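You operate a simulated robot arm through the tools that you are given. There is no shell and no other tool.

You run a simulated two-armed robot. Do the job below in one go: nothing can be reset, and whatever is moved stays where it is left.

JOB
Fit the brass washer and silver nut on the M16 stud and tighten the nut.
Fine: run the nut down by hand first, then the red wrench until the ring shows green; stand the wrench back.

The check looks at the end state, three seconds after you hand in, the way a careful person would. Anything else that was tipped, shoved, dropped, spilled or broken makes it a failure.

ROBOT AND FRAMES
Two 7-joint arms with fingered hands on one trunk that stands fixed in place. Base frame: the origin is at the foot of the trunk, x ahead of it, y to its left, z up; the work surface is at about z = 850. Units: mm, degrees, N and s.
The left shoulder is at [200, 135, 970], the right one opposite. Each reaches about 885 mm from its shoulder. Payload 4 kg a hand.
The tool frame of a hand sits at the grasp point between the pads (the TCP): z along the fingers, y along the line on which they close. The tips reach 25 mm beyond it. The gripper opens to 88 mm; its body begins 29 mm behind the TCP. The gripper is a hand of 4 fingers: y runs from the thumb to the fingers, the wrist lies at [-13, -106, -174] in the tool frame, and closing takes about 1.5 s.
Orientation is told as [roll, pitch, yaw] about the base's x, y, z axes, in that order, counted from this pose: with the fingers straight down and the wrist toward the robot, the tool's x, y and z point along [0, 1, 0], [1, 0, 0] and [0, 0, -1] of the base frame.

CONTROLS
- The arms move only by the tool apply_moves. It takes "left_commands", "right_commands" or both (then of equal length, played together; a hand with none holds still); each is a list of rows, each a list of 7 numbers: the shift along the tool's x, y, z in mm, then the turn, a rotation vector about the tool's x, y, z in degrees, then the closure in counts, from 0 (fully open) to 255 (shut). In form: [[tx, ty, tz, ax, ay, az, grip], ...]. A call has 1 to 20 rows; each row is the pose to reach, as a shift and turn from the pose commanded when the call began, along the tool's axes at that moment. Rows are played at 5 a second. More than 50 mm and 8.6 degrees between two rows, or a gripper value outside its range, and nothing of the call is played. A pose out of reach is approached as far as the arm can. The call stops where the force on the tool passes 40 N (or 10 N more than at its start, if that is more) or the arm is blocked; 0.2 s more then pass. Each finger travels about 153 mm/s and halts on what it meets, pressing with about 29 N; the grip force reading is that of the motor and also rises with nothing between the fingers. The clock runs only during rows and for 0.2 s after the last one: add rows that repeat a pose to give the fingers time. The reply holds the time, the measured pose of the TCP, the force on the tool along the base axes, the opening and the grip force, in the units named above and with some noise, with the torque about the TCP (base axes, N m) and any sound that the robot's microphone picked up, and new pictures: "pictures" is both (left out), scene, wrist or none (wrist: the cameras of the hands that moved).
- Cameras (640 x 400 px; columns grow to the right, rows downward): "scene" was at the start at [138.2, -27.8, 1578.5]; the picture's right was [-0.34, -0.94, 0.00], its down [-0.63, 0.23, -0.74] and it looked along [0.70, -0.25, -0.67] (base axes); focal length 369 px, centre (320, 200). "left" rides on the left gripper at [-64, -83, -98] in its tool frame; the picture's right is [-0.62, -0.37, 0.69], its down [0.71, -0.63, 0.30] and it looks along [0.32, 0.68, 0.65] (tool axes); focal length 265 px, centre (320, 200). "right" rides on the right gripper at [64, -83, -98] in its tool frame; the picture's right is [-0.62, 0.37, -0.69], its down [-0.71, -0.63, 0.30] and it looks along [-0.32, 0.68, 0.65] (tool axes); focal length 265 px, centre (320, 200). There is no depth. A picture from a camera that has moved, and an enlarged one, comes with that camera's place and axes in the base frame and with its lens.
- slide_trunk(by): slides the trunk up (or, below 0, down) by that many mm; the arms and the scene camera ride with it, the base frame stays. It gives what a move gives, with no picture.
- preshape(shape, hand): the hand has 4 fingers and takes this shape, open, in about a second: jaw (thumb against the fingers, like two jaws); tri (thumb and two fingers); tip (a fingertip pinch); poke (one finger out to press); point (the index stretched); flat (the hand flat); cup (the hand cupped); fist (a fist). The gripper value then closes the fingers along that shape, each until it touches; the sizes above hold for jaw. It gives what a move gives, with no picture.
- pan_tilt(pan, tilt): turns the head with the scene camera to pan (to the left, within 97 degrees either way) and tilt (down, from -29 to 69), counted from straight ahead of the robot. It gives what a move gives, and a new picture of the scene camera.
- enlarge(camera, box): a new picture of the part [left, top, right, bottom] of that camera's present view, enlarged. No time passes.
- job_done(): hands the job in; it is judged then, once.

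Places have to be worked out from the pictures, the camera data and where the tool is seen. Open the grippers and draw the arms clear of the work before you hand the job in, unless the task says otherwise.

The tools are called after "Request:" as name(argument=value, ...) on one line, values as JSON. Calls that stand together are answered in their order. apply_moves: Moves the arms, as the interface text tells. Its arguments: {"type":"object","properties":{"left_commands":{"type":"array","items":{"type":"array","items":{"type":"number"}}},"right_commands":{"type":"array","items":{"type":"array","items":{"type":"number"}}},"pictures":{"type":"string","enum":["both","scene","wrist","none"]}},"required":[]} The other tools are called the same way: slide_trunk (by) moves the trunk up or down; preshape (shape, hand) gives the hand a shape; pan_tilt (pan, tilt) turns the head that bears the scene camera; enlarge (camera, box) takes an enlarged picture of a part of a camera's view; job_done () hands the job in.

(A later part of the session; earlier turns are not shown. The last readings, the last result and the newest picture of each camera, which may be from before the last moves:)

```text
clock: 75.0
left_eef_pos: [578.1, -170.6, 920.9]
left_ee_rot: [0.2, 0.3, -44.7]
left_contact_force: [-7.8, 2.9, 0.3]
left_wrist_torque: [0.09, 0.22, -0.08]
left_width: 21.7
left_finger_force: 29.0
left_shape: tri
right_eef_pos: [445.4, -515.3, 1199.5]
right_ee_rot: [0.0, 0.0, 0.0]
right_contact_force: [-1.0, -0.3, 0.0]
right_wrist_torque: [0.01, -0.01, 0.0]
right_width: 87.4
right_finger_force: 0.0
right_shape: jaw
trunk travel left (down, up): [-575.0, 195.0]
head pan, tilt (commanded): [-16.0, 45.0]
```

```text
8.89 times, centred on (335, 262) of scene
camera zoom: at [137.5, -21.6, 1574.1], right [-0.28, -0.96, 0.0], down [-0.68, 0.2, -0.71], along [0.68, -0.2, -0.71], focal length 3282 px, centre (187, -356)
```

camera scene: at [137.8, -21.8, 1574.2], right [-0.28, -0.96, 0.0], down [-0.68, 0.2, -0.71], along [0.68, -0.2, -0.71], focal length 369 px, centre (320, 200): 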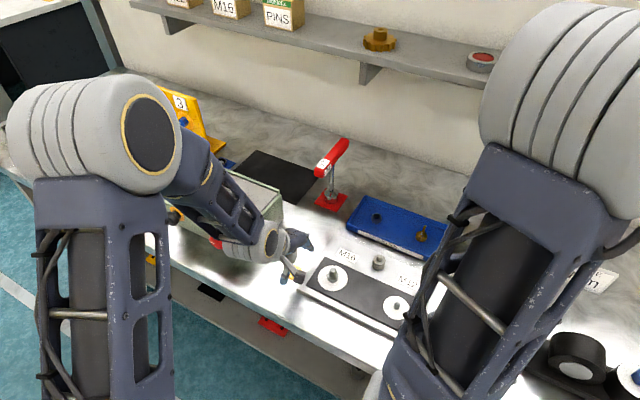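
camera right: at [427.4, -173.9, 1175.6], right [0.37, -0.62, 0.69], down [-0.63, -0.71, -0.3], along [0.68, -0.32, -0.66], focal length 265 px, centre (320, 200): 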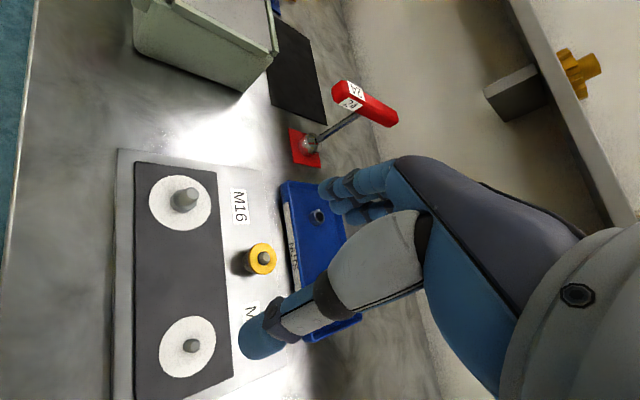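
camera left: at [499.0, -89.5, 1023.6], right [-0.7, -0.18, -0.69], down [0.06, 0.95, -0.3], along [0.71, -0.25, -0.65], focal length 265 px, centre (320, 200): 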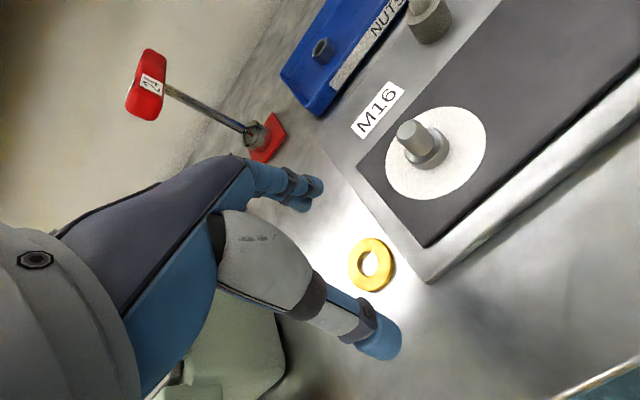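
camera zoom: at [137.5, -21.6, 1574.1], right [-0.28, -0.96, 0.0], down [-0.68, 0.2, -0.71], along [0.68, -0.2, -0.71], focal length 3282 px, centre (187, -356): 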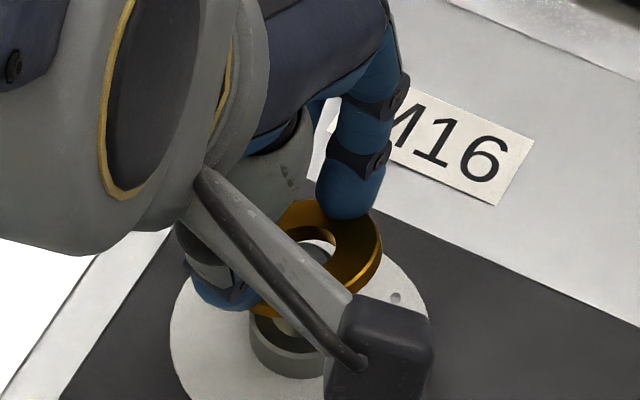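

The stud tip now shows inside the hole, with the washer's near edge riding on the tip's chamfer and the far side already lower. That is the moment to release, so I'll open the fingers.

Request:
apply_moves(left_commands=[[0, 0, 0, 0, 0, 0, 120], [0, 0, 0, 0, 0, 0, 60], [0, 0, 0, 0, 0, 0, 0], [0, 0, 0, 0, 0, 0, 0]], pictures="none")

Request:
enlarge(camera="left", box=[290, 170, 450, 330])

Request:
enlarge(camera="scene", box=[315, 240, 355, 285])

```text
clock: 76.0
left_eef_pos: [580.8, -171.0, 922.5]
left_ee_rot: [0.3, 0.1, -44.8]
left_contact_force: [0.0, -1.0, 0.4]
left_wrist_torque: [0.0, 0.03, -0.02]
left_width: 87.8
left_finger_force: 0.0
left_shape: tri
right_eef_pos: [445.2, -515.2, 1199.6]
right_ee_rot: [0.0, 0.1, 0.0]
right_contact_force: [0.3, -0.1, 0.1]
right_wrist_torque: [0.0, 0.0, 0.02]
right_width: 87.7
right_finger_force: 0.1
right_shape: jaw
trunk travel left (down, up): [-575.0, 195.0]
head pan, tilt (commanded): [-16.0, 45.0]
```

```text
2.50 times, centred on (370, 250) of left
camera zoom: at [475.1, -157.3, 1020.1], right [-0.7, -0.18, -0.69], down [0.06, 0.95, -0.3], along [0.72, -0.25, -0.65], focal length 664 px, centre (195, 75)
```

zoom: 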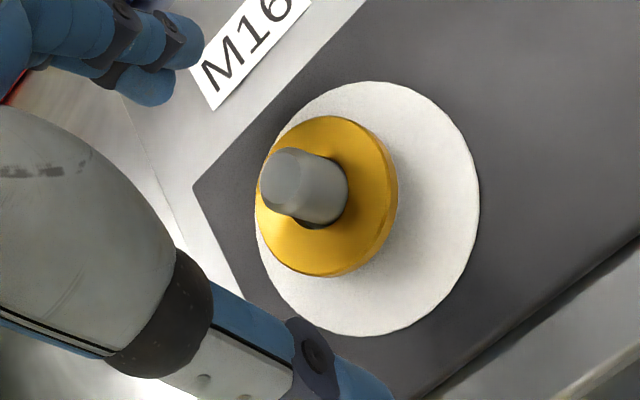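

```text
8.89 times, centred on (335, 262) of scene
camera zoom: at [137.8, -21.8, 1574.2], right [-0.28, -0.96, 0.0], down [-0.68, 0.2, -0.71], along [0.68, -0.2, -0.71], focal length 3282 px, centre (187, -356)
```

zoom: 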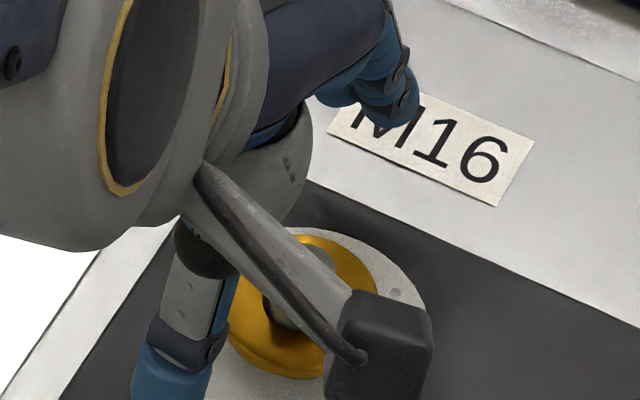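

The washer is on the stud and sits flat on the boss. Next comes the nut: I'll raise the hand clear and move to above the tray to look at it closely.

Request:
apply_moves(left_commands=[[0, 0, -15, 0, 0, 0, 0], [0, 0, -40, 0, 0, 0, 0], [0, 0, -75, 0, 0, 0, 0], [0, 0, -100, 0, 0, 0, 0], [0, 45, -100, 0, 0, 0, 0], [0, 90, -95, 0, 0, 0, 0], [0, 135, -90, 0, 0, 0, 0], [-15, 170, -85, 0, 0, 0, 0], [-20, 195, -80, 0, 0, 0, 0], [-20, 195, -80, 0, 0, 0, 0]], pictures="both")

Request:
enlarge(camera="left", box=[320, 180, 480, 330])

Request:
enlarge(camera="scene", box=[320, 170, 460, 290])

```text
clock: 78.2
left_eef_pos: [702.3, -322.7, 1003.1]
left_ee_rot: [0.3, 0.1, -44.7]
left_contact_force: [-0.4, 0.1, 1.0]
left_wrist_torque: [0.05, 0.03, 0.01]
left_width: 88.0
left_finger_force: 0.0
left_shape: tri
right_eef_pos: [445.2, -516.7, 1200.2]
right_ee_rot: [0.0, 0.0, 0.0]
right_contact_force: [-0.4, 0.0, 0.8]
right_wrist_torque: [0.01, 0.0, -0.04]
right_width: 87.8
right_finger_force: 0.1
right_shape: jaw
trunk travel left (down, up): [-575.0, 195.0]
head pan, tilt (commanded): [-16.0, 45.0]
camera scene: at [137.8, -21.8, 1574.2], right [-0.28, -0.96, 0.0], down [-0.68, 0.2, -0.71], along [0.68, -0.2, -0.71], focal length 369 px, centre (320, 200)
camera left: at [598.0, -309.4, 1101.2], right [-0.7, -0.18, -0.69], down [0.05, 0.95, -0.3], along [0.71, -0.25, -0.65], focal length 265 px, centre (320, 200)
```

scene: 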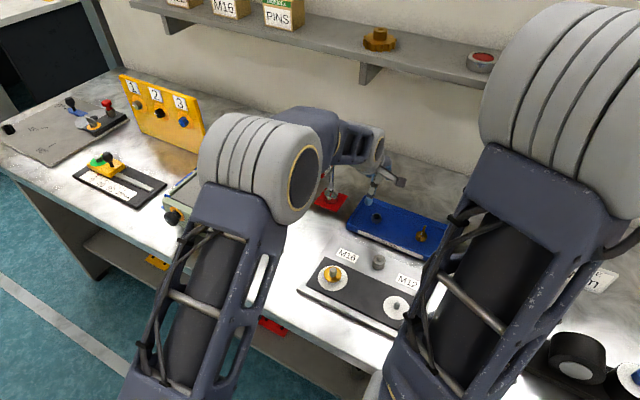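
left: 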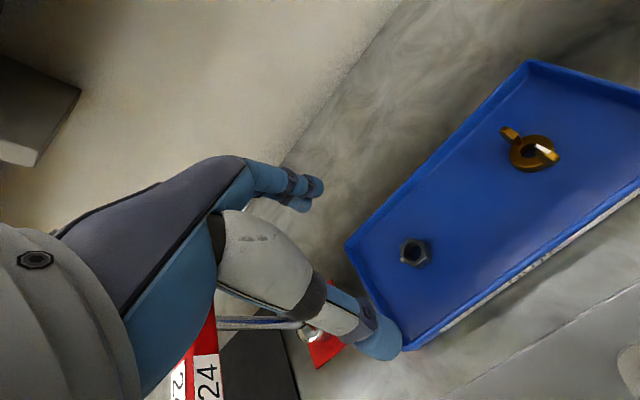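

```text
2.67 times, centred on (400, 255) of left
camera zoom: at [598.0, -309.4, 1101.2], right [-0.7, -0.18, -0.69], down [0.05, 0.95, -0.3], along [0.71, -0.25, -0.65], focal length 708 px, centre (107, 53)
```

zoom: 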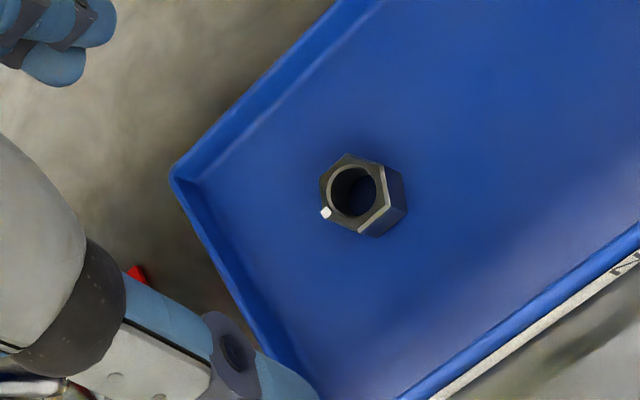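

```text
3.33 times, centred on (390, 230) of scene
camera zoom: at [137.8, -21.8, 1574.2], right [-0.28, -0.96, 0.0], down [-0.68, 0.2, -0.71], along [0.68, -0.2, -0.71], focal length 1231 px, centre (87, 100)
```

zoom: 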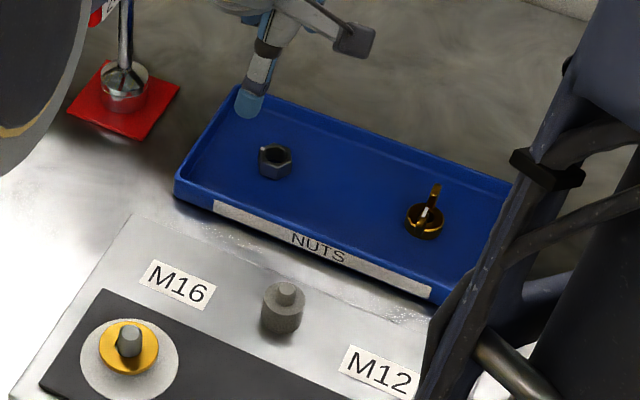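

The dark-silver nut is at about (716,-341) in the tray, and the wrench handle is well to the side. I'll centre above the nut, half-close the fingers so they clear the tray walls, and look at the hexagon's orientation.

Request:
apply_moves(left_commands=[[-1.2, 7.6, 15, 0, 0, 0, 40], [-2.4, 15.1, 30, 0, 0, 0, 80], [-3.6, 22.7, 45, 0, 0, 0, 100], [-3.6, 22.7, 60, 0, 0, 0, 100], [-3.6, 22.7, 60, 0, 0, 0, 100]], pictures="none")

Request:
enlarge(camera="left", box=[300, 180, 440, 320])

Request:
enlarge(camera="left", box=[370, 240, 420, 280])

```text
clock: 79.4
left_eef_pos: [718.8, -339.8, 940.4]
left_ee_rot: [0.3, 0.0, -44.8]
left_contact_force: [-0.9, 1.0, 0.1]
left_wrist_torque: [0.0, 0.04, 0.0]
left_width: 53.8
left_finger_force: 0.1
left_shape: tri
right_eef_pos: [444.0, -516.4, 1199.8]
right_ee_rot: [0.0, 0.0, 0.0]
right_contact_force: [0.3, 0.4, 0.1]
right_wrist_torque: [-0.01, 0.0, -0.02]
right_width: 87.8
right_finger_force: 0.1
right_shape: jaw
trunk travel left (down, up): [-575.0, 195.0]
head pan, tilt (commanded): [-16.0, 45.0]
```

```text
2.86 times, centred on (370, 250) of left
camera zoom: at [613.5, -326.4, 1039.2], right [-0.7, -0.18, -0.69], down [0.06, 0.95, -0.3], along [0.72, -0.25, -0.65], focal length 758 px, centre (177, 57)
```

zoom: 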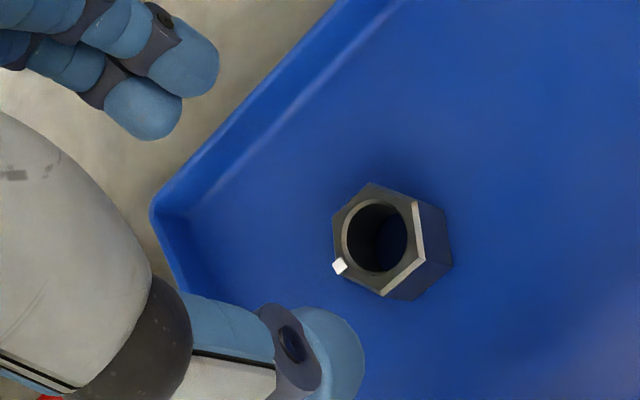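

```text
10.00 times, centred on (395, 260) of left
camera zoom: at [613.5, -326.4, 1039.2], right [-0.7, -0.18, -0.69], down [0.06, 0.95, -0.3], along [0.72, -0.25, -0.65], focal length 2654 px, centre (-430, -400)
```

zoom: 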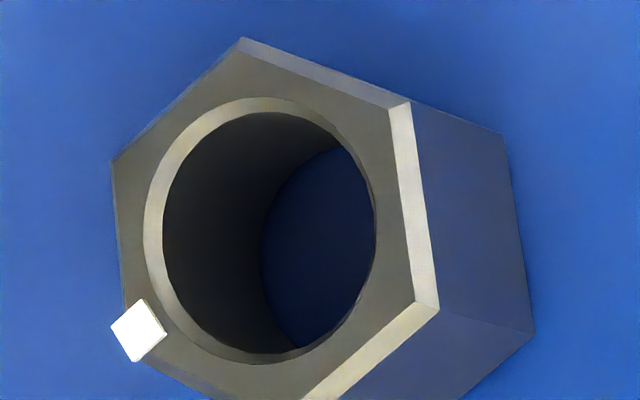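

The hexagon's flats already face the closing axis. The nut is about 13.5 mm tall, with its top at z≈866. I'll descend to put the tips just above the tray floor.

Request:
apply_moves(left_commands=[[-0.5, -0.2, 15, 0, 0, 0, 100], [-1, -0.4, 30, 0, 0, 0, 100], [-1.5, -0.6, 45, 0, 0, 0, 100], [-2, -0.7, 55, 0, 0, 0, 100], [-2, -0.7, 60.5, 0, 0, 0, 100], [-2, -0.7, 60.5, 0, 0, 0, 100]], pictures="none")

Request:
enlarge(camera="left", box=[270, 170, 430, 330])

```text
clock: 80.8
left_eef_pos: [718.6, -340.7, 882.8]
left_ee_rot: [0.3, -0.1, -44.7]
left_contact_force: [0.3, 0.6, 11.8]
left_wrist_torque: [-0.07, -0.06, 0.04]
left_width: 53.4
left_finger_force: 0.1
left_shape: tri
right_eef_pos: [443.8, -516.3, 1200.3]
right_ee_rot: [0.1, 0.0, 0.0]
right_contact_force: [-0.2, 0.0, -0.2]
right_wrist_torque: [0.02, -0.03, 0.01]
right_width: 88.1
right_finger_force: 0.1
right_shape: jaw
trunk travel left (down, up): [-575.0, 195.0]
head pan, tilt (commanded): [-16.0, 45.0]
```

```text
2.50 times, centred on (350, 250) of left
camera zoom: at [613.2, -327.4, 980.9], right [-0.69, -0.18, -0.7], down [0.06, 0.95, -0.3], along [0.72, -0.25, -0.65], focal length 664 px, centre (245, 75)
```

zoom: 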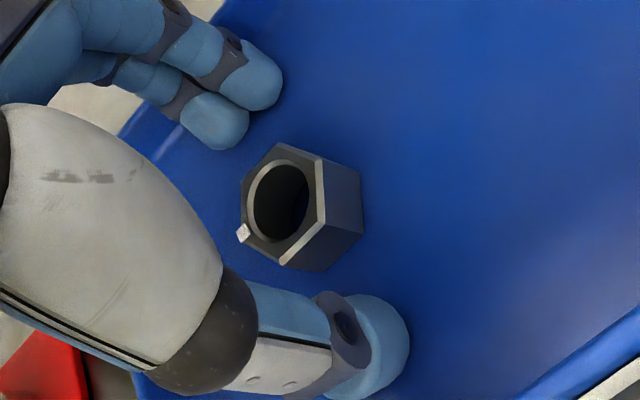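

The tips touch the tray floor at 12 N, so I'll raise 2.5 mm. I'll also centre by (-1.5,-3) mm, then close on the nut.

Request:
apply_moves(left_commands=[[0, 0, -2.5, 0, 0, 0, 100], [-1.5, -3, -2.5, 0, 0, 0, 100], [-1.5, -3, -2.5, 0, 0, 0, 130], [-1.5, -3, -2.5, 0, 0, 0, 155], [-1.5, -3, -2.5, 0, 0, 0, 180], [-1.5, -3, -2.5, 0, 0, 0, 215], [-1.5, -3, -2.5, 0, 0, 0, 215]], pictures="none")

Request:
enlarge(camera="left", box=[270, 170, 430, 330])

```text
clock: 82.4
left_eef_pos: [713.8, -339.6, 883.3]
left_ee_rot: [0.3, 0.2, -44.7]
left_contact_force: [-0.5, -1.9, 1.2]
left_wrist_torque: [-0.01, -0.01, -0.01]
left_width: 21.7
left_finger_force: 29.1
left_shape: tri
right_eef_pos: [444.5, -515.8, 1199.2]
right_ee_rot: [0.1, 0.0, 0.0]
right_contact_force: [0.0, 0.3, 0.6]
right_wrist_torque: [-0.01, 0.0, 0.02]
right_width: 87.8
right_finger_force: 0.1
right_shape: jaw
trunk travel left (down, up): [-575.0, 195.0]
head pan, tilt (commanded): [-16.0, 45.0]
```

```text
2.50 times, centred on (350, 250) of left
camera zoom: at [609.0, -326.0, 981.6], right [-0.7, -0.18, -0.69], down [0.05, 0.95, -0.3], along [0.71, -0.25, -0.65], focal length 664 px, centre (245, 75)
```

zoom: 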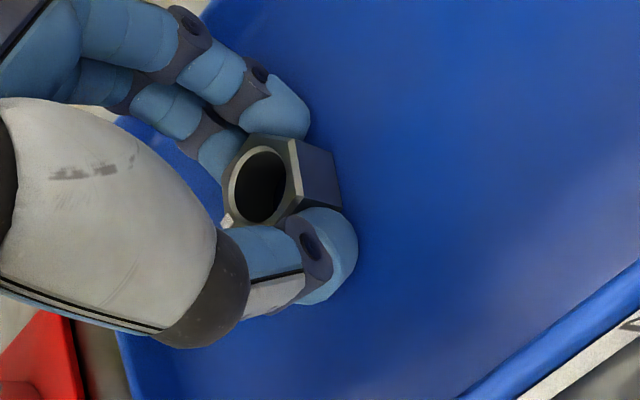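

The nut is gripped at 21.7 mm and 29 N. I'll lift it straight up out of the tray.

Request:
apply_moves(left_commands=[[0, 0, -4, 0, 0, 0, 230], [0, 0, -12, 0, 0, 0, 230], [0, 0, -25, 0, 0, 0, 230], [0, 0, -45, 0, 0, 0, 230], [0, 0, -70, 0, 0, 0, 230], [0, 0, -70, 0, 0, 0, 230]], pictures="none")

Request:
enlarge(camera="left", box=[280, 180, 390, 290])

Request:
enlarge(camera="scene", box=[330, 140, 430, 240])

```text
clock: 83.8
left_eef_pos: [715.3, -342.3, 953.6]
left_ee_rot: [0.2, 0.2, -44.7]
left_contact_force: [0.5, -0.6, -0.5]
left_wrist_torque: [0.04, -0.02, -0.02]
left_width: 21.7
left_finger_force: 29.4
left_shape: tri
right_eef_pos: [444.3, -515.5, 1199.7]
right_ee_rot: [0.0, 0.0, 0.1]
right_contact_force: [-0.3, -0.8, 0.4]
right_wrist_torque: [0.0, 0.03, 0.02]
right_width: 87.7
right_finger_force: 0.0
right_shape: jaw
trunk travel left (down, up): [-575.0, 195.0]
head pan, tilt (commanded): [-16.0, 45.0]
```

```text
3.64 times, centred on (335, 235) of left
camera zoom: at [609.8, -328.2, 1051.1], right [-0.7, -0.18, -0.69], down [0.06, 0.95, -0.3], along [0.71, -0.25, -0.65], focal length 965 px, centre (266, 73)
```

zoom: 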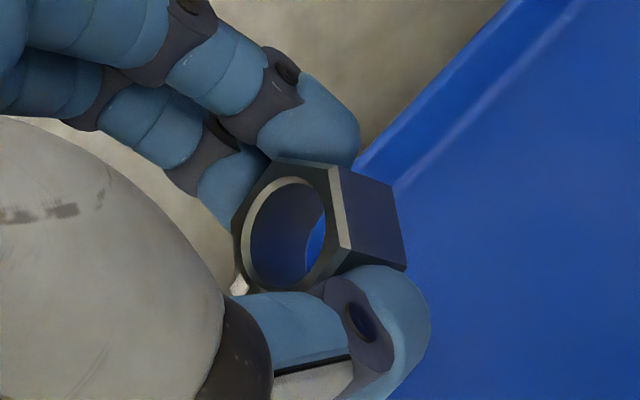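

```text
4.00 times, centred on (380, 190) of scene
camera zoom: at [137.9, -21.8, 1574.2], right [-0.28, -0.96, 0.0], down [-0.68, 0.2, -0.71], along [0.68, -0.2, -0.71], focal length 1477 px, centre (80, 240)
```

zoom: 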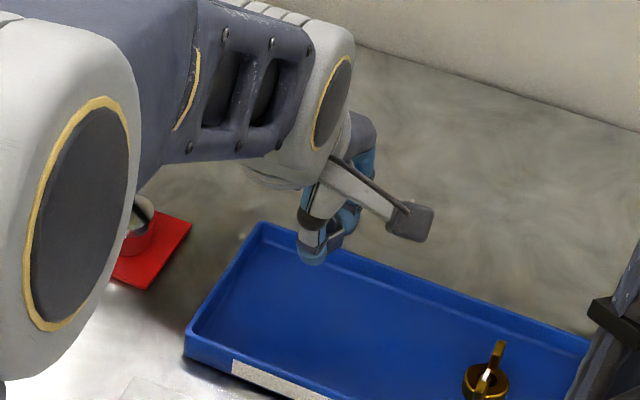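

The nut is held securely, centred near tool (-2, 0), its top 5.5 mm below the TCP. I'll carry it over to above the M16 stud.

Request:
apply_moves(left_commands=[[0, -30, -3, 0, 0, 0, 230], [2, -70, -3, 0, 0, 0, 230], [7, -110, -3, 0, 0, 0, 230], [12, -150, 0, 0, 0, 0, 230], [17, -190, 7, 0, 0, 0, 230], [20.1, -216.3, 15, 0, 0, 0, 230], [20.1, -216.3, 15, 0, 0, 0, 230]], pictures="both")

Request:
enlarge(camera="left", box=[290, 180, 410, 300])

Request:
enlarge(camera="scene", box=[310, 230, 360, 285])

```text
clock: 85.4
left_eef_pos: [573.9, -175.0, 937.5]
left_ee_rot: [0.3, 0.0, -44.7]
left_contact_force: [-0.2, -0.6, -0.7]
left_wrist_torque: [-0.01, 0.01, -0.02]
left_width: 21.3
left_finger_force: 28.9
left_shape: tri
right_eef_pos: [444.2, -515.9, 1200.2]
right_ee_rot: [-0.1, 0.0, 0.1]
right_contact_force: [1.1, -0.4, 0.1]
right_wrist_torque: [-0.01, 0.03, -0.04]
right_width: 87.8
right_finger_force: 0.0
right_shape: jaw
trunk travel left (down, up): [-575.0, 195.0]
head pan, tilt (commanded): [-16.0, 45.0]
camera scene: at [137.8, -21.8, 1574.2], right [-0.28, -0.96, 0.0], down [-0.68, 0.2, -0.71], along [0.68, -0.2, -0.71], focal length 369 px, centre (320, 200)
camera left: at [469.0, -161.6, 1036.9], right [-0.7, -0.18, -0.69], down [0.06, 0.95, -0.3], along [0.72, -0.25, -0.65], focal length 265 px, centre (320, 200)
```

scene: 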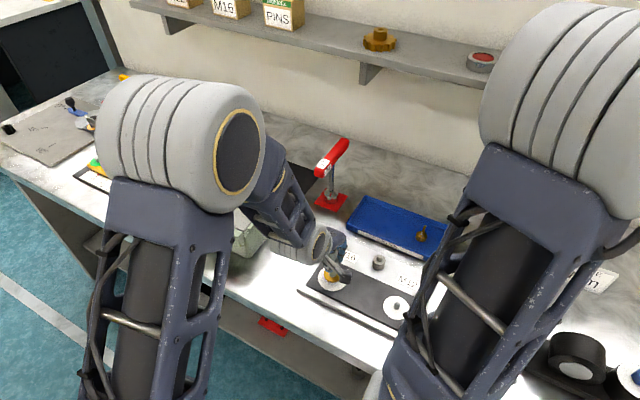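
left: 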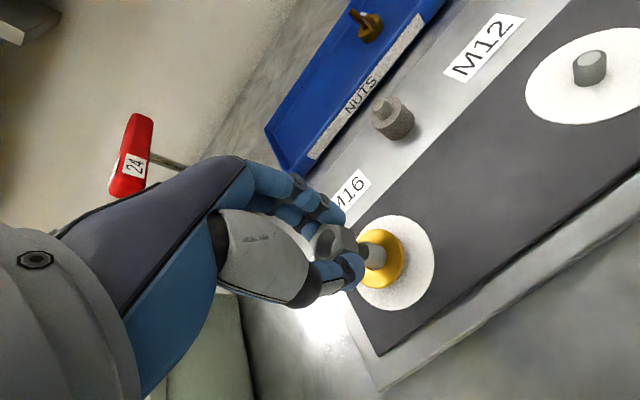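

```text
3.33 times, centred on (350, 240) of left
camera zoom: at [469.0, -161.6, 1036.9], right [-0.7, -0.18, -0.69], down [0.06, 0.95, -0.3], along [0.72, -0.25, -0.65], focal length 885 px, centre (220, 67)
```

zoom: 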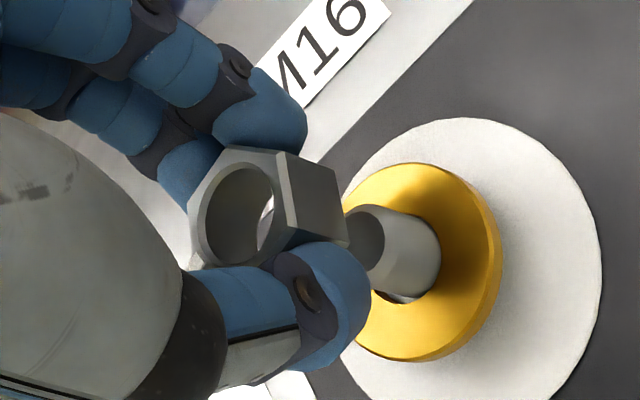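

```text
7.27 times, centred on (335, 258) of scene
camera zoom: at [137.8, -21.8, 1574.2], right [-0.28, -0.96, 0.0], down [-0.68, 0.2, -0.71], along [0.68, -0.2, -0.71], focal length 2685 px, centre (211, -218)
```

zoom: 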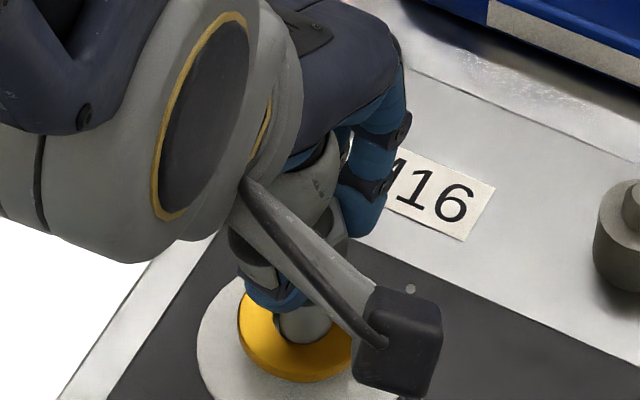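

The nut is above the stud with plenty of clearance. Before engaging, I'll turn the hand counter-clockwise in free air to find a good starting yaw for a long clockwise stroke.

Request:
apply_moves(left_commands=[[0, 0, -5, 0, 0, -8, 230], [0, 0, -10, 0, 0, -16, 230], [0, 0, -10, 0, 0, -24, 230], [0, 0, -10, 0, 0, -32, 230], [0, 0, -10, 0, 0, -40, 230], [0, 0, -10, 0, 0, -48, 230], [0, 0, -10, 0, 0, -56, 230], [0, 0, -10, 0, 0, -64, 230], [0, 0, -10, 0, 0, -72, 230], [0, 0, -10, 0, 0, -80, 230], [0, 0, -10, 0, 0, -88, 230], [0, 0, -10, 0, 0, -96, 230], [0, 0, -10, 0, 0, -96, 230]], pictures="both")

```text
clock: 86.9
left_eef_pos: [636.4, -109.3, 1006.7]
left_ee_rot: [-9.6, 0.6, 17.5]
left_contact_force: [0.1, -0.1, -0.5]
left_wrist_torque: [0.01, 0.03, 0.03]
left_width: 21.7
left_finger_force: 28.5
left_shape: tri
right_eef_pos: [440.5, -518.7, 1195.6]
right_ee_rot: [0.4, 0.4, -0.5]
right_contact_force: [-0.3, -0.7, -0.1]
right_wrist_torque: [0.0, 0.04, 0.06]
right_width: 87.6
right_finger_force: 0.1
right_shape: jaw
trunk travel left (down, up): [-575.0, 195.0]
head pan, tilt (commanded): [-16.0, 45.0]
stopped in row 7 (left hand): the arm was blocked; the commanded pose is now the measured one
camera scene: at [137.8, -21.8, 1574.2], right [-0.28, -0.96, 0.0], down [-0.68, 0.2, -0.71], along [0.68, -0.2, -0.71], focal length 369 px, centre (320, 200)
camera left: at [571.8, -177.3, 1114.7], right [-0.14, -0.81, -0.58], down [-0.8, 0.43, -0.41], along [0.58, 0.4, -0.71], focal length 265 px, centre (320, 200)
```

scene: 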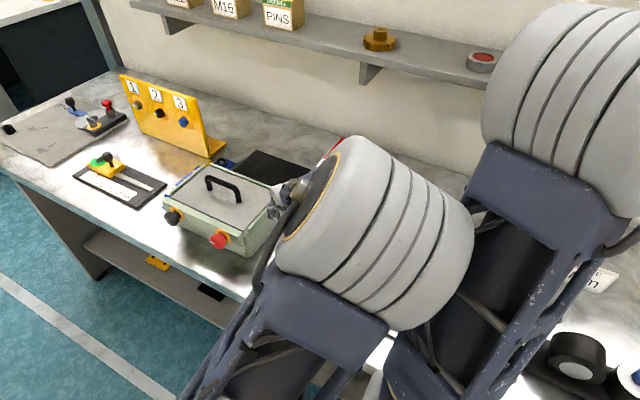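
left: 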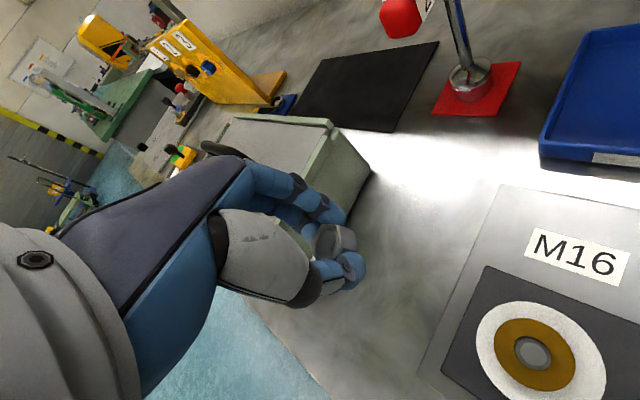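

That turn made the left elbow swing into the right arm, so counter-clockwise yaw beyond about -5° is out for this arm. I'll reverse to yaw -45° above the stud.

Request:
apply_moves(left_commands=[[-4.6, -10, 0, 0.65, 1.1, 7.8, 230], [-9.3, -20, 0, 1.3, 2.2, 15.6, 230], [-13.9, -30, 5, 2, 3.2, 23.4, 230], [-18.5, -40, 10, 2.6, 4.3, 31.2, 230], [-23.2, -50, 20, 3.3, 5.4, 39, 230], [-27.8, -60, 30, 3.9, 6.5, 46.8, 230], [-32.5, -70, 38, 4.6, 7.5, 54.6, 230], [-37.1, -80.1, 46.8, 5.2, 8.6, 62.4, 230], [-37.1, -80.1, 46.8, 5.2, 8.6, 62.4, 230]], pictures="both")

```text
clock: 88.9
left_eef_pos: [572.7, -176.5, 967.2]
left_ee_rot: [-0.5, 0.4, -45.3]
left_contact_force: [-0.6, -0.6, -0.8]
left_wrist_torque: [0.0, 0.02, -0.02]
left_width: 21.8
left_finger_force: 29.5
left_shape: tri
right_eef_pos: [442.2, -519.7, 1195.0]
right_ee_rot: [0.5, 0.4, -0.6]
right_contact_force: [0.8, 0.9, 0.1]
right_wrist_torque: [-0.02, -0.01, 0.0]
right_width: 87.9
right_finger_force: 0.1
right_shape: jaw
trunk travel left (down, up): [-575.0, 195.0]
head pan, tilt (commanded): [-16.0, 45.0]
camera scene: at [137.8, -21.8, 1574.2], right [-0.28, -0.96, 0.0], down [-0.68, 0.2, -0.71], along [0.68, -0.2, -0.71], focal length 369 px, centre (320, 200)
camera left: at [468.5, -161.2, 1066.6], right [-0.71, -0.18, -0.69], down [0.06, 0.95, -0.31], along [0.7, -0.26, -0.66], focal length 265 px, centre (320, 200)
```

scene: 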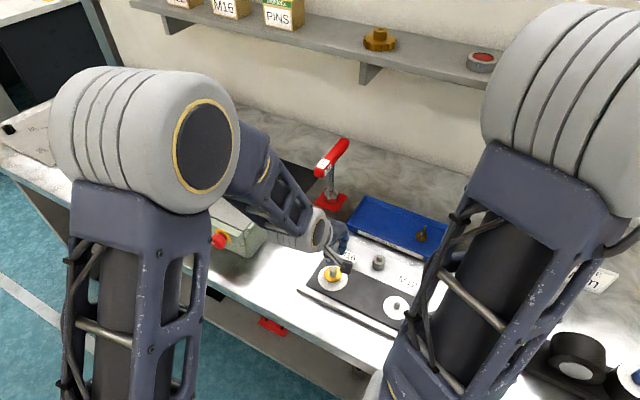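
left: 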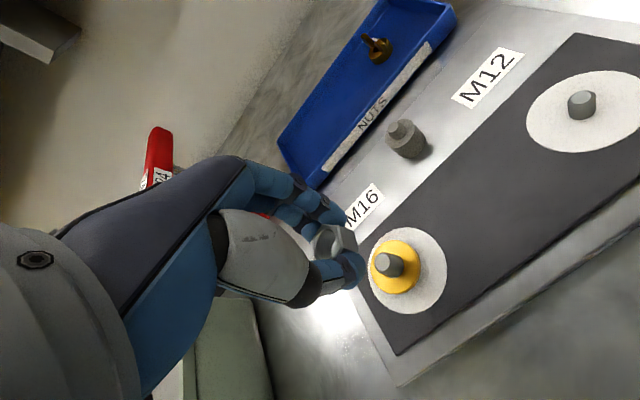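

I'm back to a comfortable pose with the nut still held. I'll turn to yaw about -20° only, which should still be fine, and lower to just above the stud tip.

Request:
apply_moves(left_commands=[[0.3, 0.2, 8, 0, 0, -5, 230], [0.6, 0.3, 16, 0, 0, -10, 230], [0.8, 0.5, 24, 0, 0, -15, 230], [1.1, 0.6, 32, 0, 0, -20, 230], [1.35, 0.77, 40, 0, 0, -25, 230], [1.35, 0.77, 43, 0, 0, -25, 230]], pictures="both")

Request:
enlarge(camera="left", box=[290, 190, 390, 290])

Request:
enlarge(camera="scene", box=[310, 230, 360, 285])

```text
clock: 90.3
left_eef_pos: [573.9, -175.7, 923.4]
left_ee_rot: [-0.4, 0.4, -20.1]
left_contact_force: [0.1, -0.2, 0.6]
left_wrist_torque: [0.0, 0.01, 0.01]
left_width: 21.3
left_finger_force: 29.2
left_shape: tri
right_eef_pos: [441.4, -518.0, 1195.4]
right_ee_rot: [0.4, 0.4, -0.6]
right_contact_force: [0.5, 0.2, 0.4]
right_wrist_torque: [0.01, -0.01, 0.01]
right_width: 87.8
right_finger_force: 0.0
right_shape: jaw
trunk travel left (down, up): [-575.0, 195.0]
head pan, tilt (commanded): [-16.0, 45.0]
camera scene: at [137.8, -21.7, 1574.2], right [-0.28, -0.96, 0.0], down [-0.68, 0.2, -0.71], along [0.68, -0.2, -0.71], focal length 369 px, centre (320, 200)
camera left: at [473.3, -206.3, 1023.1], right [-0.57, -0.46, -0.69], down [-0.35, 0.89, -0.3], along [0.75, 0.07, -0.66], focal length 265 px, centre (320, 200)
```

scene: 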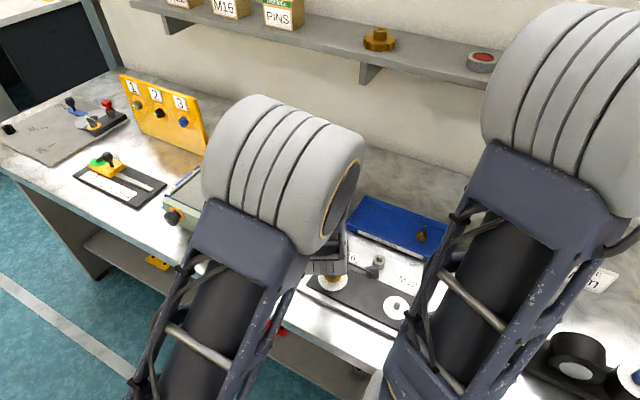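
left: 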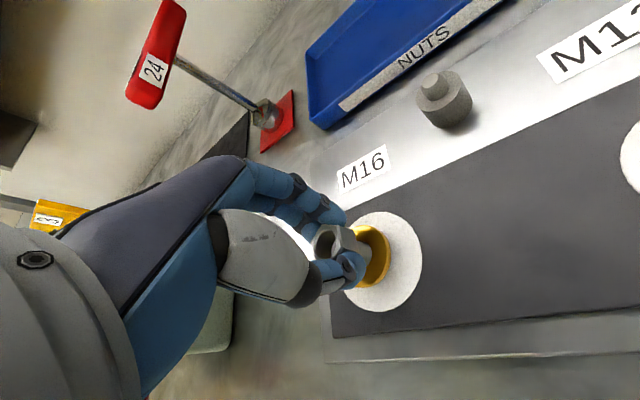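

```text
4.00 times, centred on (340, 240) of left
camera zoom: at [473.3, -206.3, 1023.1], right [-0.57, -0.46, -0.69], down [-0.35, 0.89, -0.3], along [0.75, 0.07, -0.66], focal length 1062 px, centre (240, 40)
```

zoom: 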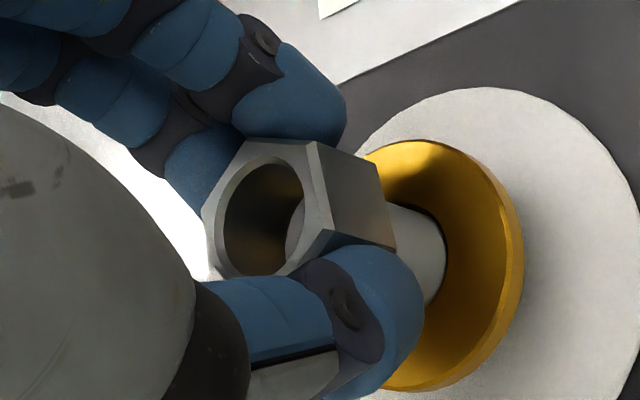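

```text
7.27 times, centred on (335, 258) of scene
camera zoom: at [137.8, -21.7, 1574.2], right [-0.28, -0.96, 0.0], down [-0.68, 0.2, -0.71], along [0.68, -0.2, -0.71], focal length 2685 px, centre (211, -218)
```

zoom: 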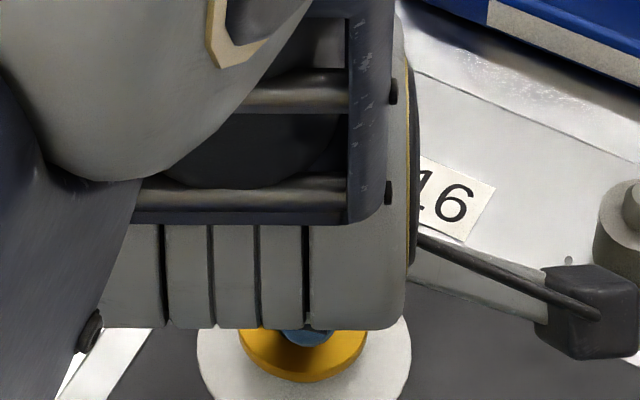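

I'll zoom in on the nut, washer and stud in this view to check alignment before touching down.

Request:
enlarge(camera="left", box=[310, 205, 370, 255])

Request:
enlarge(camera="left", box=[310, 190, 450, 330])

```text
8.00 times, centred on (340, 230) of left
camera zoom: at [473.3, -206.3, 1023.1], right [-0.57, -0.46, -0.69], down [-0.35, 0.89, -0.3], along [0.75, 0.07, -0.66], focal length 2123 px, centre (160, -40)
```

zoom: 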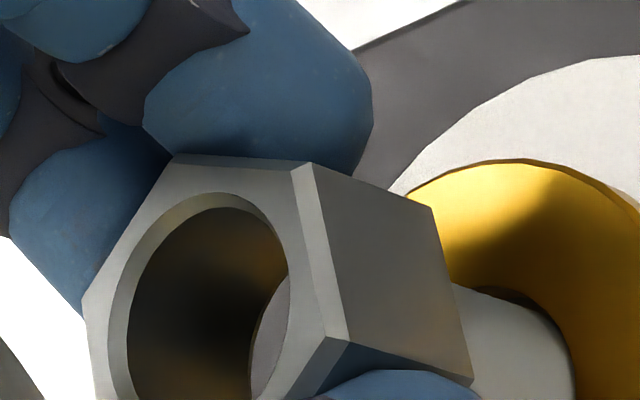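

```text
2.86 times, centred on (380, 260) of left
camera zoom: at [473.3, -206.3, 1023.1], right [-0.57, -0.46, -0.69], down [-0.35, 0.89, -0.3], along [0.75, 0.07, -0.66], focal length 758 px, centre (149, 29)
```

zoom: 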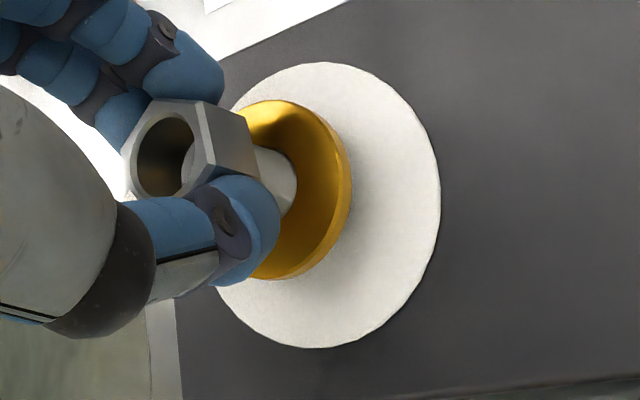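

After accounting for the small hand tilt, the stud axis is at about (572.8,-175.8) and the nut is about 1 mm off in x and y. I'll correct and lower until light contact.

Request:
apply_moves(left_commands=[[0.6, 0.3, 2, 0.4, 0.4, 0, 230], [1.3, 0.6, 4, 0.4, 0.4, 0, 230], [1.3, 0.6, 5.5, 0.4, 0.4, 0, 230], [1.3, 0.6, 5.5, 0.4, 0.4, 0, 230]], pictures="none")

Request:
enlarge(camera="left", box=[300, 190, 400, 290])

```text
clock: 91.3
left_eef_pos: [574.4, -174.3, 917.2]
left_ee_rot: [0.0, 1.1, -20.2]
left_contact_force: [-6.0, -2.0, 1.7]
left_wrist_torque: [-0.03, 0.13, -0.03]
left_width: 21.2
left_finger_force: 29.1
left_shape: tri
right_eef_pos: [442.2, -519.2, 1196.6]
right_ee_rot: [0.5, 0.4, -0.6]
right_contact_force: [0.3, 0.8, -0.3]
right_wrist_torque: [-0.01, 0.0, -0.02]
right_width: 87.9
right_finger_force: 0.1
right_shape: jaw
trunk travel left (down, up): [-575.0, 195.0]
head pan, tilt (commanded): [-16.0, 45.0]
```

```text
4.00 times, centred on (350, 240) of left
camera zoom: at [474.5, -205.7, 1017.1], right [-0.57, -0.45, -0.69], down [-0.35, 0.89, -0.29], along [0.74, 0.07, -0.66], focal length 1062 px, centre (200, 40)
```

zoom: 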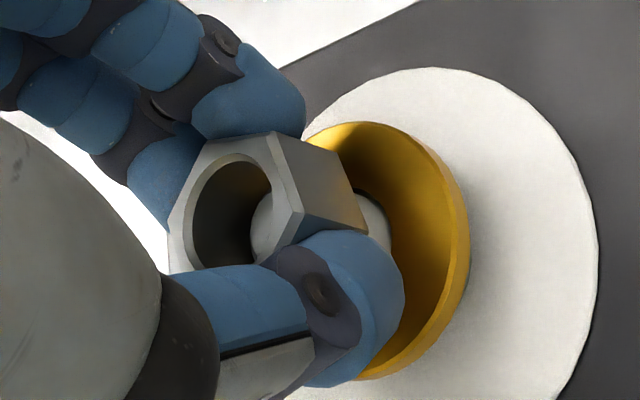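

Light contact at the tip, with a side force of -6 N in x. That means the nut sits slightly too far in +x, so I'll shift 1 mm toward -x and recheck the force.

Request:
apply_moves(left_commands=[[-0.4, -1.0, 0, 0, 0, 0, 230], [-0.4, -1.0, 0, 0, 0, 0, 230]], pictures="none")

```text
clock: 91.9
left_eef_pos: [573.5, -175.0, 917.9]
left_ee_rot: [0.1, 0.8, -20.2]
left_contact_force: [-0.7, -2.3, -1.5]
left_wrist_torque: [-0.03, 0.03, 0.03]
left_width: 21.2
left_finger_force: 29.0
left_shape: tri
right_eef_pos: [441.7, -519.5, 1195.1]
right_ee_rot: [0.4, 0.4, -0.6]
right_contact_force: [0.8, 0.1, -0.2]
right_wrist_torque: [0.03, 0.0, 0.0]
right_width: 88.0
right_finger_force: 0.2
right_shape: jaw
trunk travel left (down, up): [-575.0, 195.0]
head pan, tilt (commanded): [-16.0, 45.0]
```

The side force is nearly gone. I'll lower 1.5 mm more with a tiny -y nudge and see whether the nut seats over the tip.

Request:
apply_moves(left_commands=[[-0.4, 0.15, 0.8, 0, 0, 0, 230], [-0.4, 0.15, 1.5, 0, 0, 0, 230], [-0.4, 0.15, 1.5, 0, 0, 0, 230]], pictures="none")

Request:
enlarge(camera="left", box=[300, 190, 400, 290])

```text
clock: 92.7
left_eef_pos: [573.1, -173.6, 915.5]
left_ee_rot: [0.1, 0.9, -20.4]
left_contact_force: [-2.0, -1.6, 1.2]
left_wrist_torque: [-0.02, 0.05, -0.03]
left_width: 21.0
left_finger_force: 29.2
left_shape: tri
right_eef_pos: [440.0, -518.4, 1195.5]
right_ee_rot: [0.5, 0.4, -0.6]
right_contact_force: [0.7, 1.0, -0.2]
right_wrist_torque: [-0.02, 0.02, 0.03]
right_width: 87.7
right_finger_force: 0.0
right_shape: jaw
trunk travel left (down, up): [-575.0, 195.0]
head pan, tilt (commanded): [-16.0, 45.0]
```

```text
4.00 times, centred on (350, 240) of left
camera zoom: at [474.0, -205.7, 1015.8], right [-0.57, -0.45, -0.69], down [-0.35, 0.89, -0.29], along [0.74, 0.07, -0.66], focal length 1062 px, centre (200, 40)
```

zoom: 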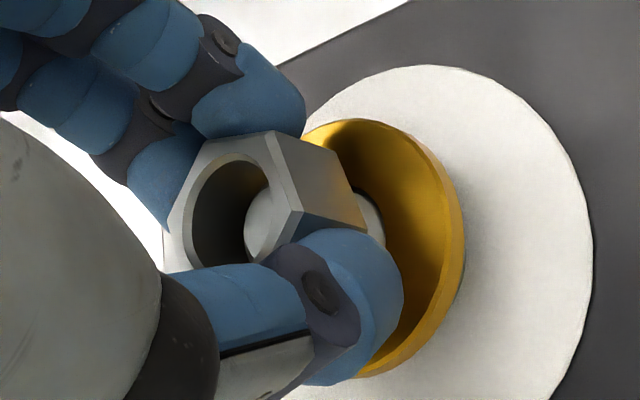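

The tip is entering the nut with little force. I'll go down another 2 mm.

Request:
apply_moves(left_commands=[[0, 0, 1, 0, 0, 0, 230], [0, 0, 2, 0, 0, 0, 230], [0, 0, 2, 0, 0, 0, 230]], pictures="none")

```text
clock: 93.5
left_eef_pos: [572.6, -174.9, 914.7]
left_ee_rot: [-0.1, 0.9, -20.4]
left_contact_force: [-7.2, -8.9, 3.9]
left_wrist_torque: [-0.16, 0.04, -0.14]
left_width: 20.8
left_finger_force: 28.9
left_shape: tri
right_eef_pos: [441.7, -519.4, 1195.8]
right_ee_rot: [0.5, 0.3, -0.6]
right_contact_force: [0.4, 0.1, -0.1]
right_wrist_torque: [0.0, 0.0, 0.04]
right_width: 87.6
right_finger_force: 0.0
right_shape: jaw
trunk travel left (down, up): [-575.0, 195.0]
head pan, tilt (commanded): [-16.0, 45.0]
```

The side force now points to (-x,-y), so I'll shift the nut that way by about 1.2 mm to centre it on the stud.

Request:
apply_moves(left_commands=[[-0.6, -0.2, 0, 0, 0, 0, 230], [-1.2, -0.4, 0, 0, 0, 0, 230], [-1.2, -0.4, 0, 0, 0, 0, 230]], pictures="none")

```text
clock: 94.3
left_eef_pos: [571.7, -175.3, 914.1]
left_ee_rot: [0.1, 0.9, -20.3]
left_contact_force: [-6.0, -3.2, 7.3]
left_wrist_torque: [-0.06, 0.04, -0.11]
left_width: 20.8
left_finger_force: 28.7
left_shape: tri
right_eef_pos: [440.4, -519.3, 1195.8]
right_ee_rot: [0.4, 0.4, -0.6]
right_contact_force: [0.9, 0.6, 0.3]
right_wrist_torque: [-0.01, -0.03, 0.03]
right_width: 87.7
right_finger_force: 0.0
right_shape: jaw
trunk travel left (down, up): [-575.0, 195.0]
head pan, tilt (commanded): [-16.0, 45.0]
```

Request:
apply_moves(left_commands=[[-0.5, -0.5, 0, 0, 0, 0, 230], [-1, -0.9, 0, 0, 0, 0, 230], [-1, -0.9, 0, 0, 0, 0, 230]], pictures="none")

Request:
enlarge(camera="left", box=[300, 190, 400, 290])

```text
clock: 95.1
left_eef_pos: [571.7, -176.9, 913.8]
left_ee_rot: [0.0, 0.7, -20.2]
left_contact_force: [-1.4, 3.2, 8.6]
left_wrist_torque: [0.0, -0.04, -0.03]
left_width: 21.5
left_finger_force: 29.1
left_shape: tri
right_eef_pos: [441.0, -517.9, 1196.5]
right_ee_rot: [0.3, 0.3, -0.6]
right_contact_force: [0.6, -0.9, 1.1]
right_wrist_torque: [0.01, 0.02, 0.01]
right_width: 87.6
right_finger_force: 0.2
right_shape: jaw
trunk travel left (down, up): [-575.0, 195.0]
head pan, tilt (commanded): [-16.0, 45.0]
```

```text
4.00 times, centred on (350, 240) of left
camera zoom: at [472.1, -207.4, 1014.0], right [-0.57, -0.45, -0.69], down [-0.35, 0.89, -0.29], along [0.74, 0.07, -0.66], focal length 1062 px, centre (200, 40)
```

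zoom: 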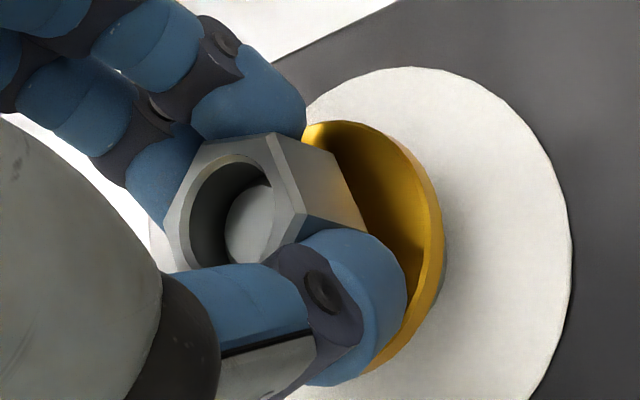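

The side force is now small, with 8.6 N axial: the nut rests on the thread start. I'll turn clockwise about the stud axis by 88° with a slight downward feed.

Request:
apply_moves(left_commands=[[0, 0.3, 0.1, 0, 0, 8, 230], [-0.1, 0.55, 0.15, 0, 0, 16, 230], [-0.2, 0.8, 0.2, 0, 0, 24, 230], [-0.3, 1.05, 0.25, 0, 0, 32, 230], [-0.5, 1.3, 0.3, 0, 0, 40, 230], [-0.7, 1.5, 0.35, 0, 0, 48, 230], [-0.9, 1.65, 0.4, 0, 0, 56, 230], [-1.1, 1.8, 0.45, 0, 0, 64, 230], [-1.4, 1.9, 0.5, 0, 0, 72, 230], [-1.65, 1.95, 0.5, 0, 0, 80, 230], [-1.9, 2, 0.5, 0, 0, 88, 230], [-1.9, 2, 0.5, 0, 0, 88, 230]], pictures="both")

Request:
enlarge(camera="left", box=[290, 190, 410, 310])

Request:
enlarge(camera="scene", box=[310, 230, 360, 285])

```text
clock: 97.7
left_eef_pos: [572.3, -178.8, 913.8]
left_ee_rot: [-0.9, 0.1, -108.3]
left_contact_force: [7.1, 11.2, -4.1]
left_wrist_torque: [0.22, -0.14, 0.04]
left_width: 20.2
left_finger_force: 28.6
left_shape: tri
right_eef_pos: [441.3, -518.8, 1195.0]
right_ee_rot: [0.3, 0.5, -0.6]
right_contact_force: [-0.8, 0.2, 0.0]
right_wrist_torque: [-0.03, -0.03, 0.0]
right_width: 87.6
right_finger_force: 0.0
right_shape: jaw
trunk travel left (down, up): [-575.0, 195.0]
head pan, tilt (commanded): [-16.0, 45.0]
camera scene: at [138.1, -21.5, 1574.1], right [-0.28, -0.96, 0.0], down [-0.68, 0.19, -0.71], along [0.68, -0.2, -0.71], focal length 369 px, centre (320, 200)
camera left: at [539.1, -78.6, 1013.0], right [-0.48, 0.55, -0.68], down [0.87, 0.38, -0.31], along [0.08, -0.75, -0.66], focal length 265 px, centre (320, 200)
```

scene: 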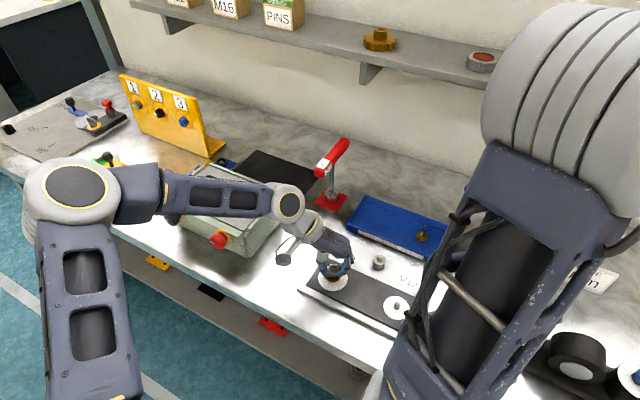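
left: 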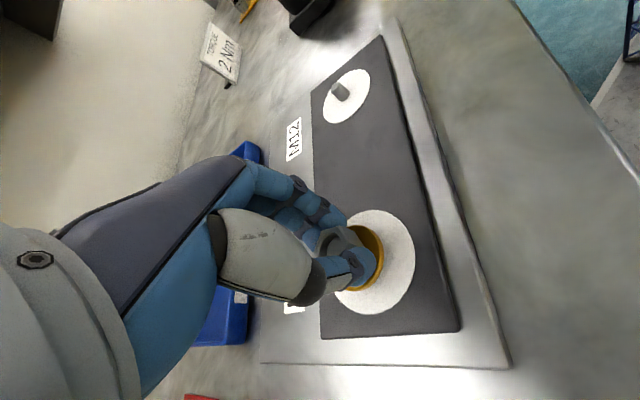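

```text
3.33 times, centred on (350, 250) of left
camera zoom: at [539.1, -78.6, 1013.0], right [-0.48, 0.55, -0.68], down [0.87, 0.38, -0.31], along [0.08, -0.75, -0.66], focal length 885 px, centre (220, 33)
```

zoom: 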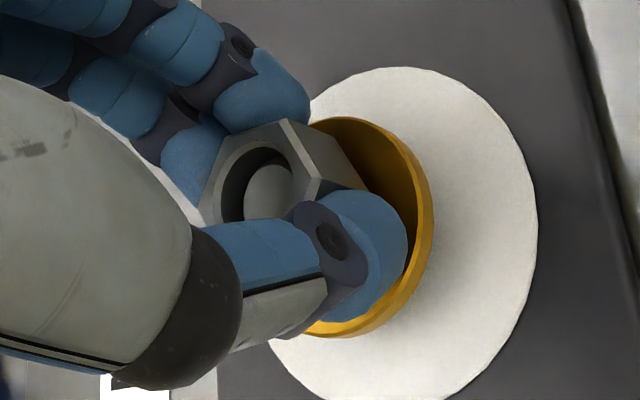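

```text
7.27 times, centred on (335, 258) of scene
camera zoom: at [138.1, -21.5, 1574.1], right [-0.28, -0.96, 0.0], down [-0.68, 0.19, -0.71], along [0.68, -0.2, -0.71], focal length 2685 px, centre (211, -218)
```

zoom: 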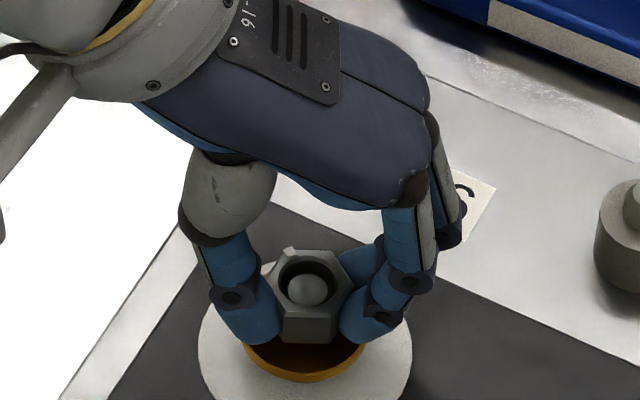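

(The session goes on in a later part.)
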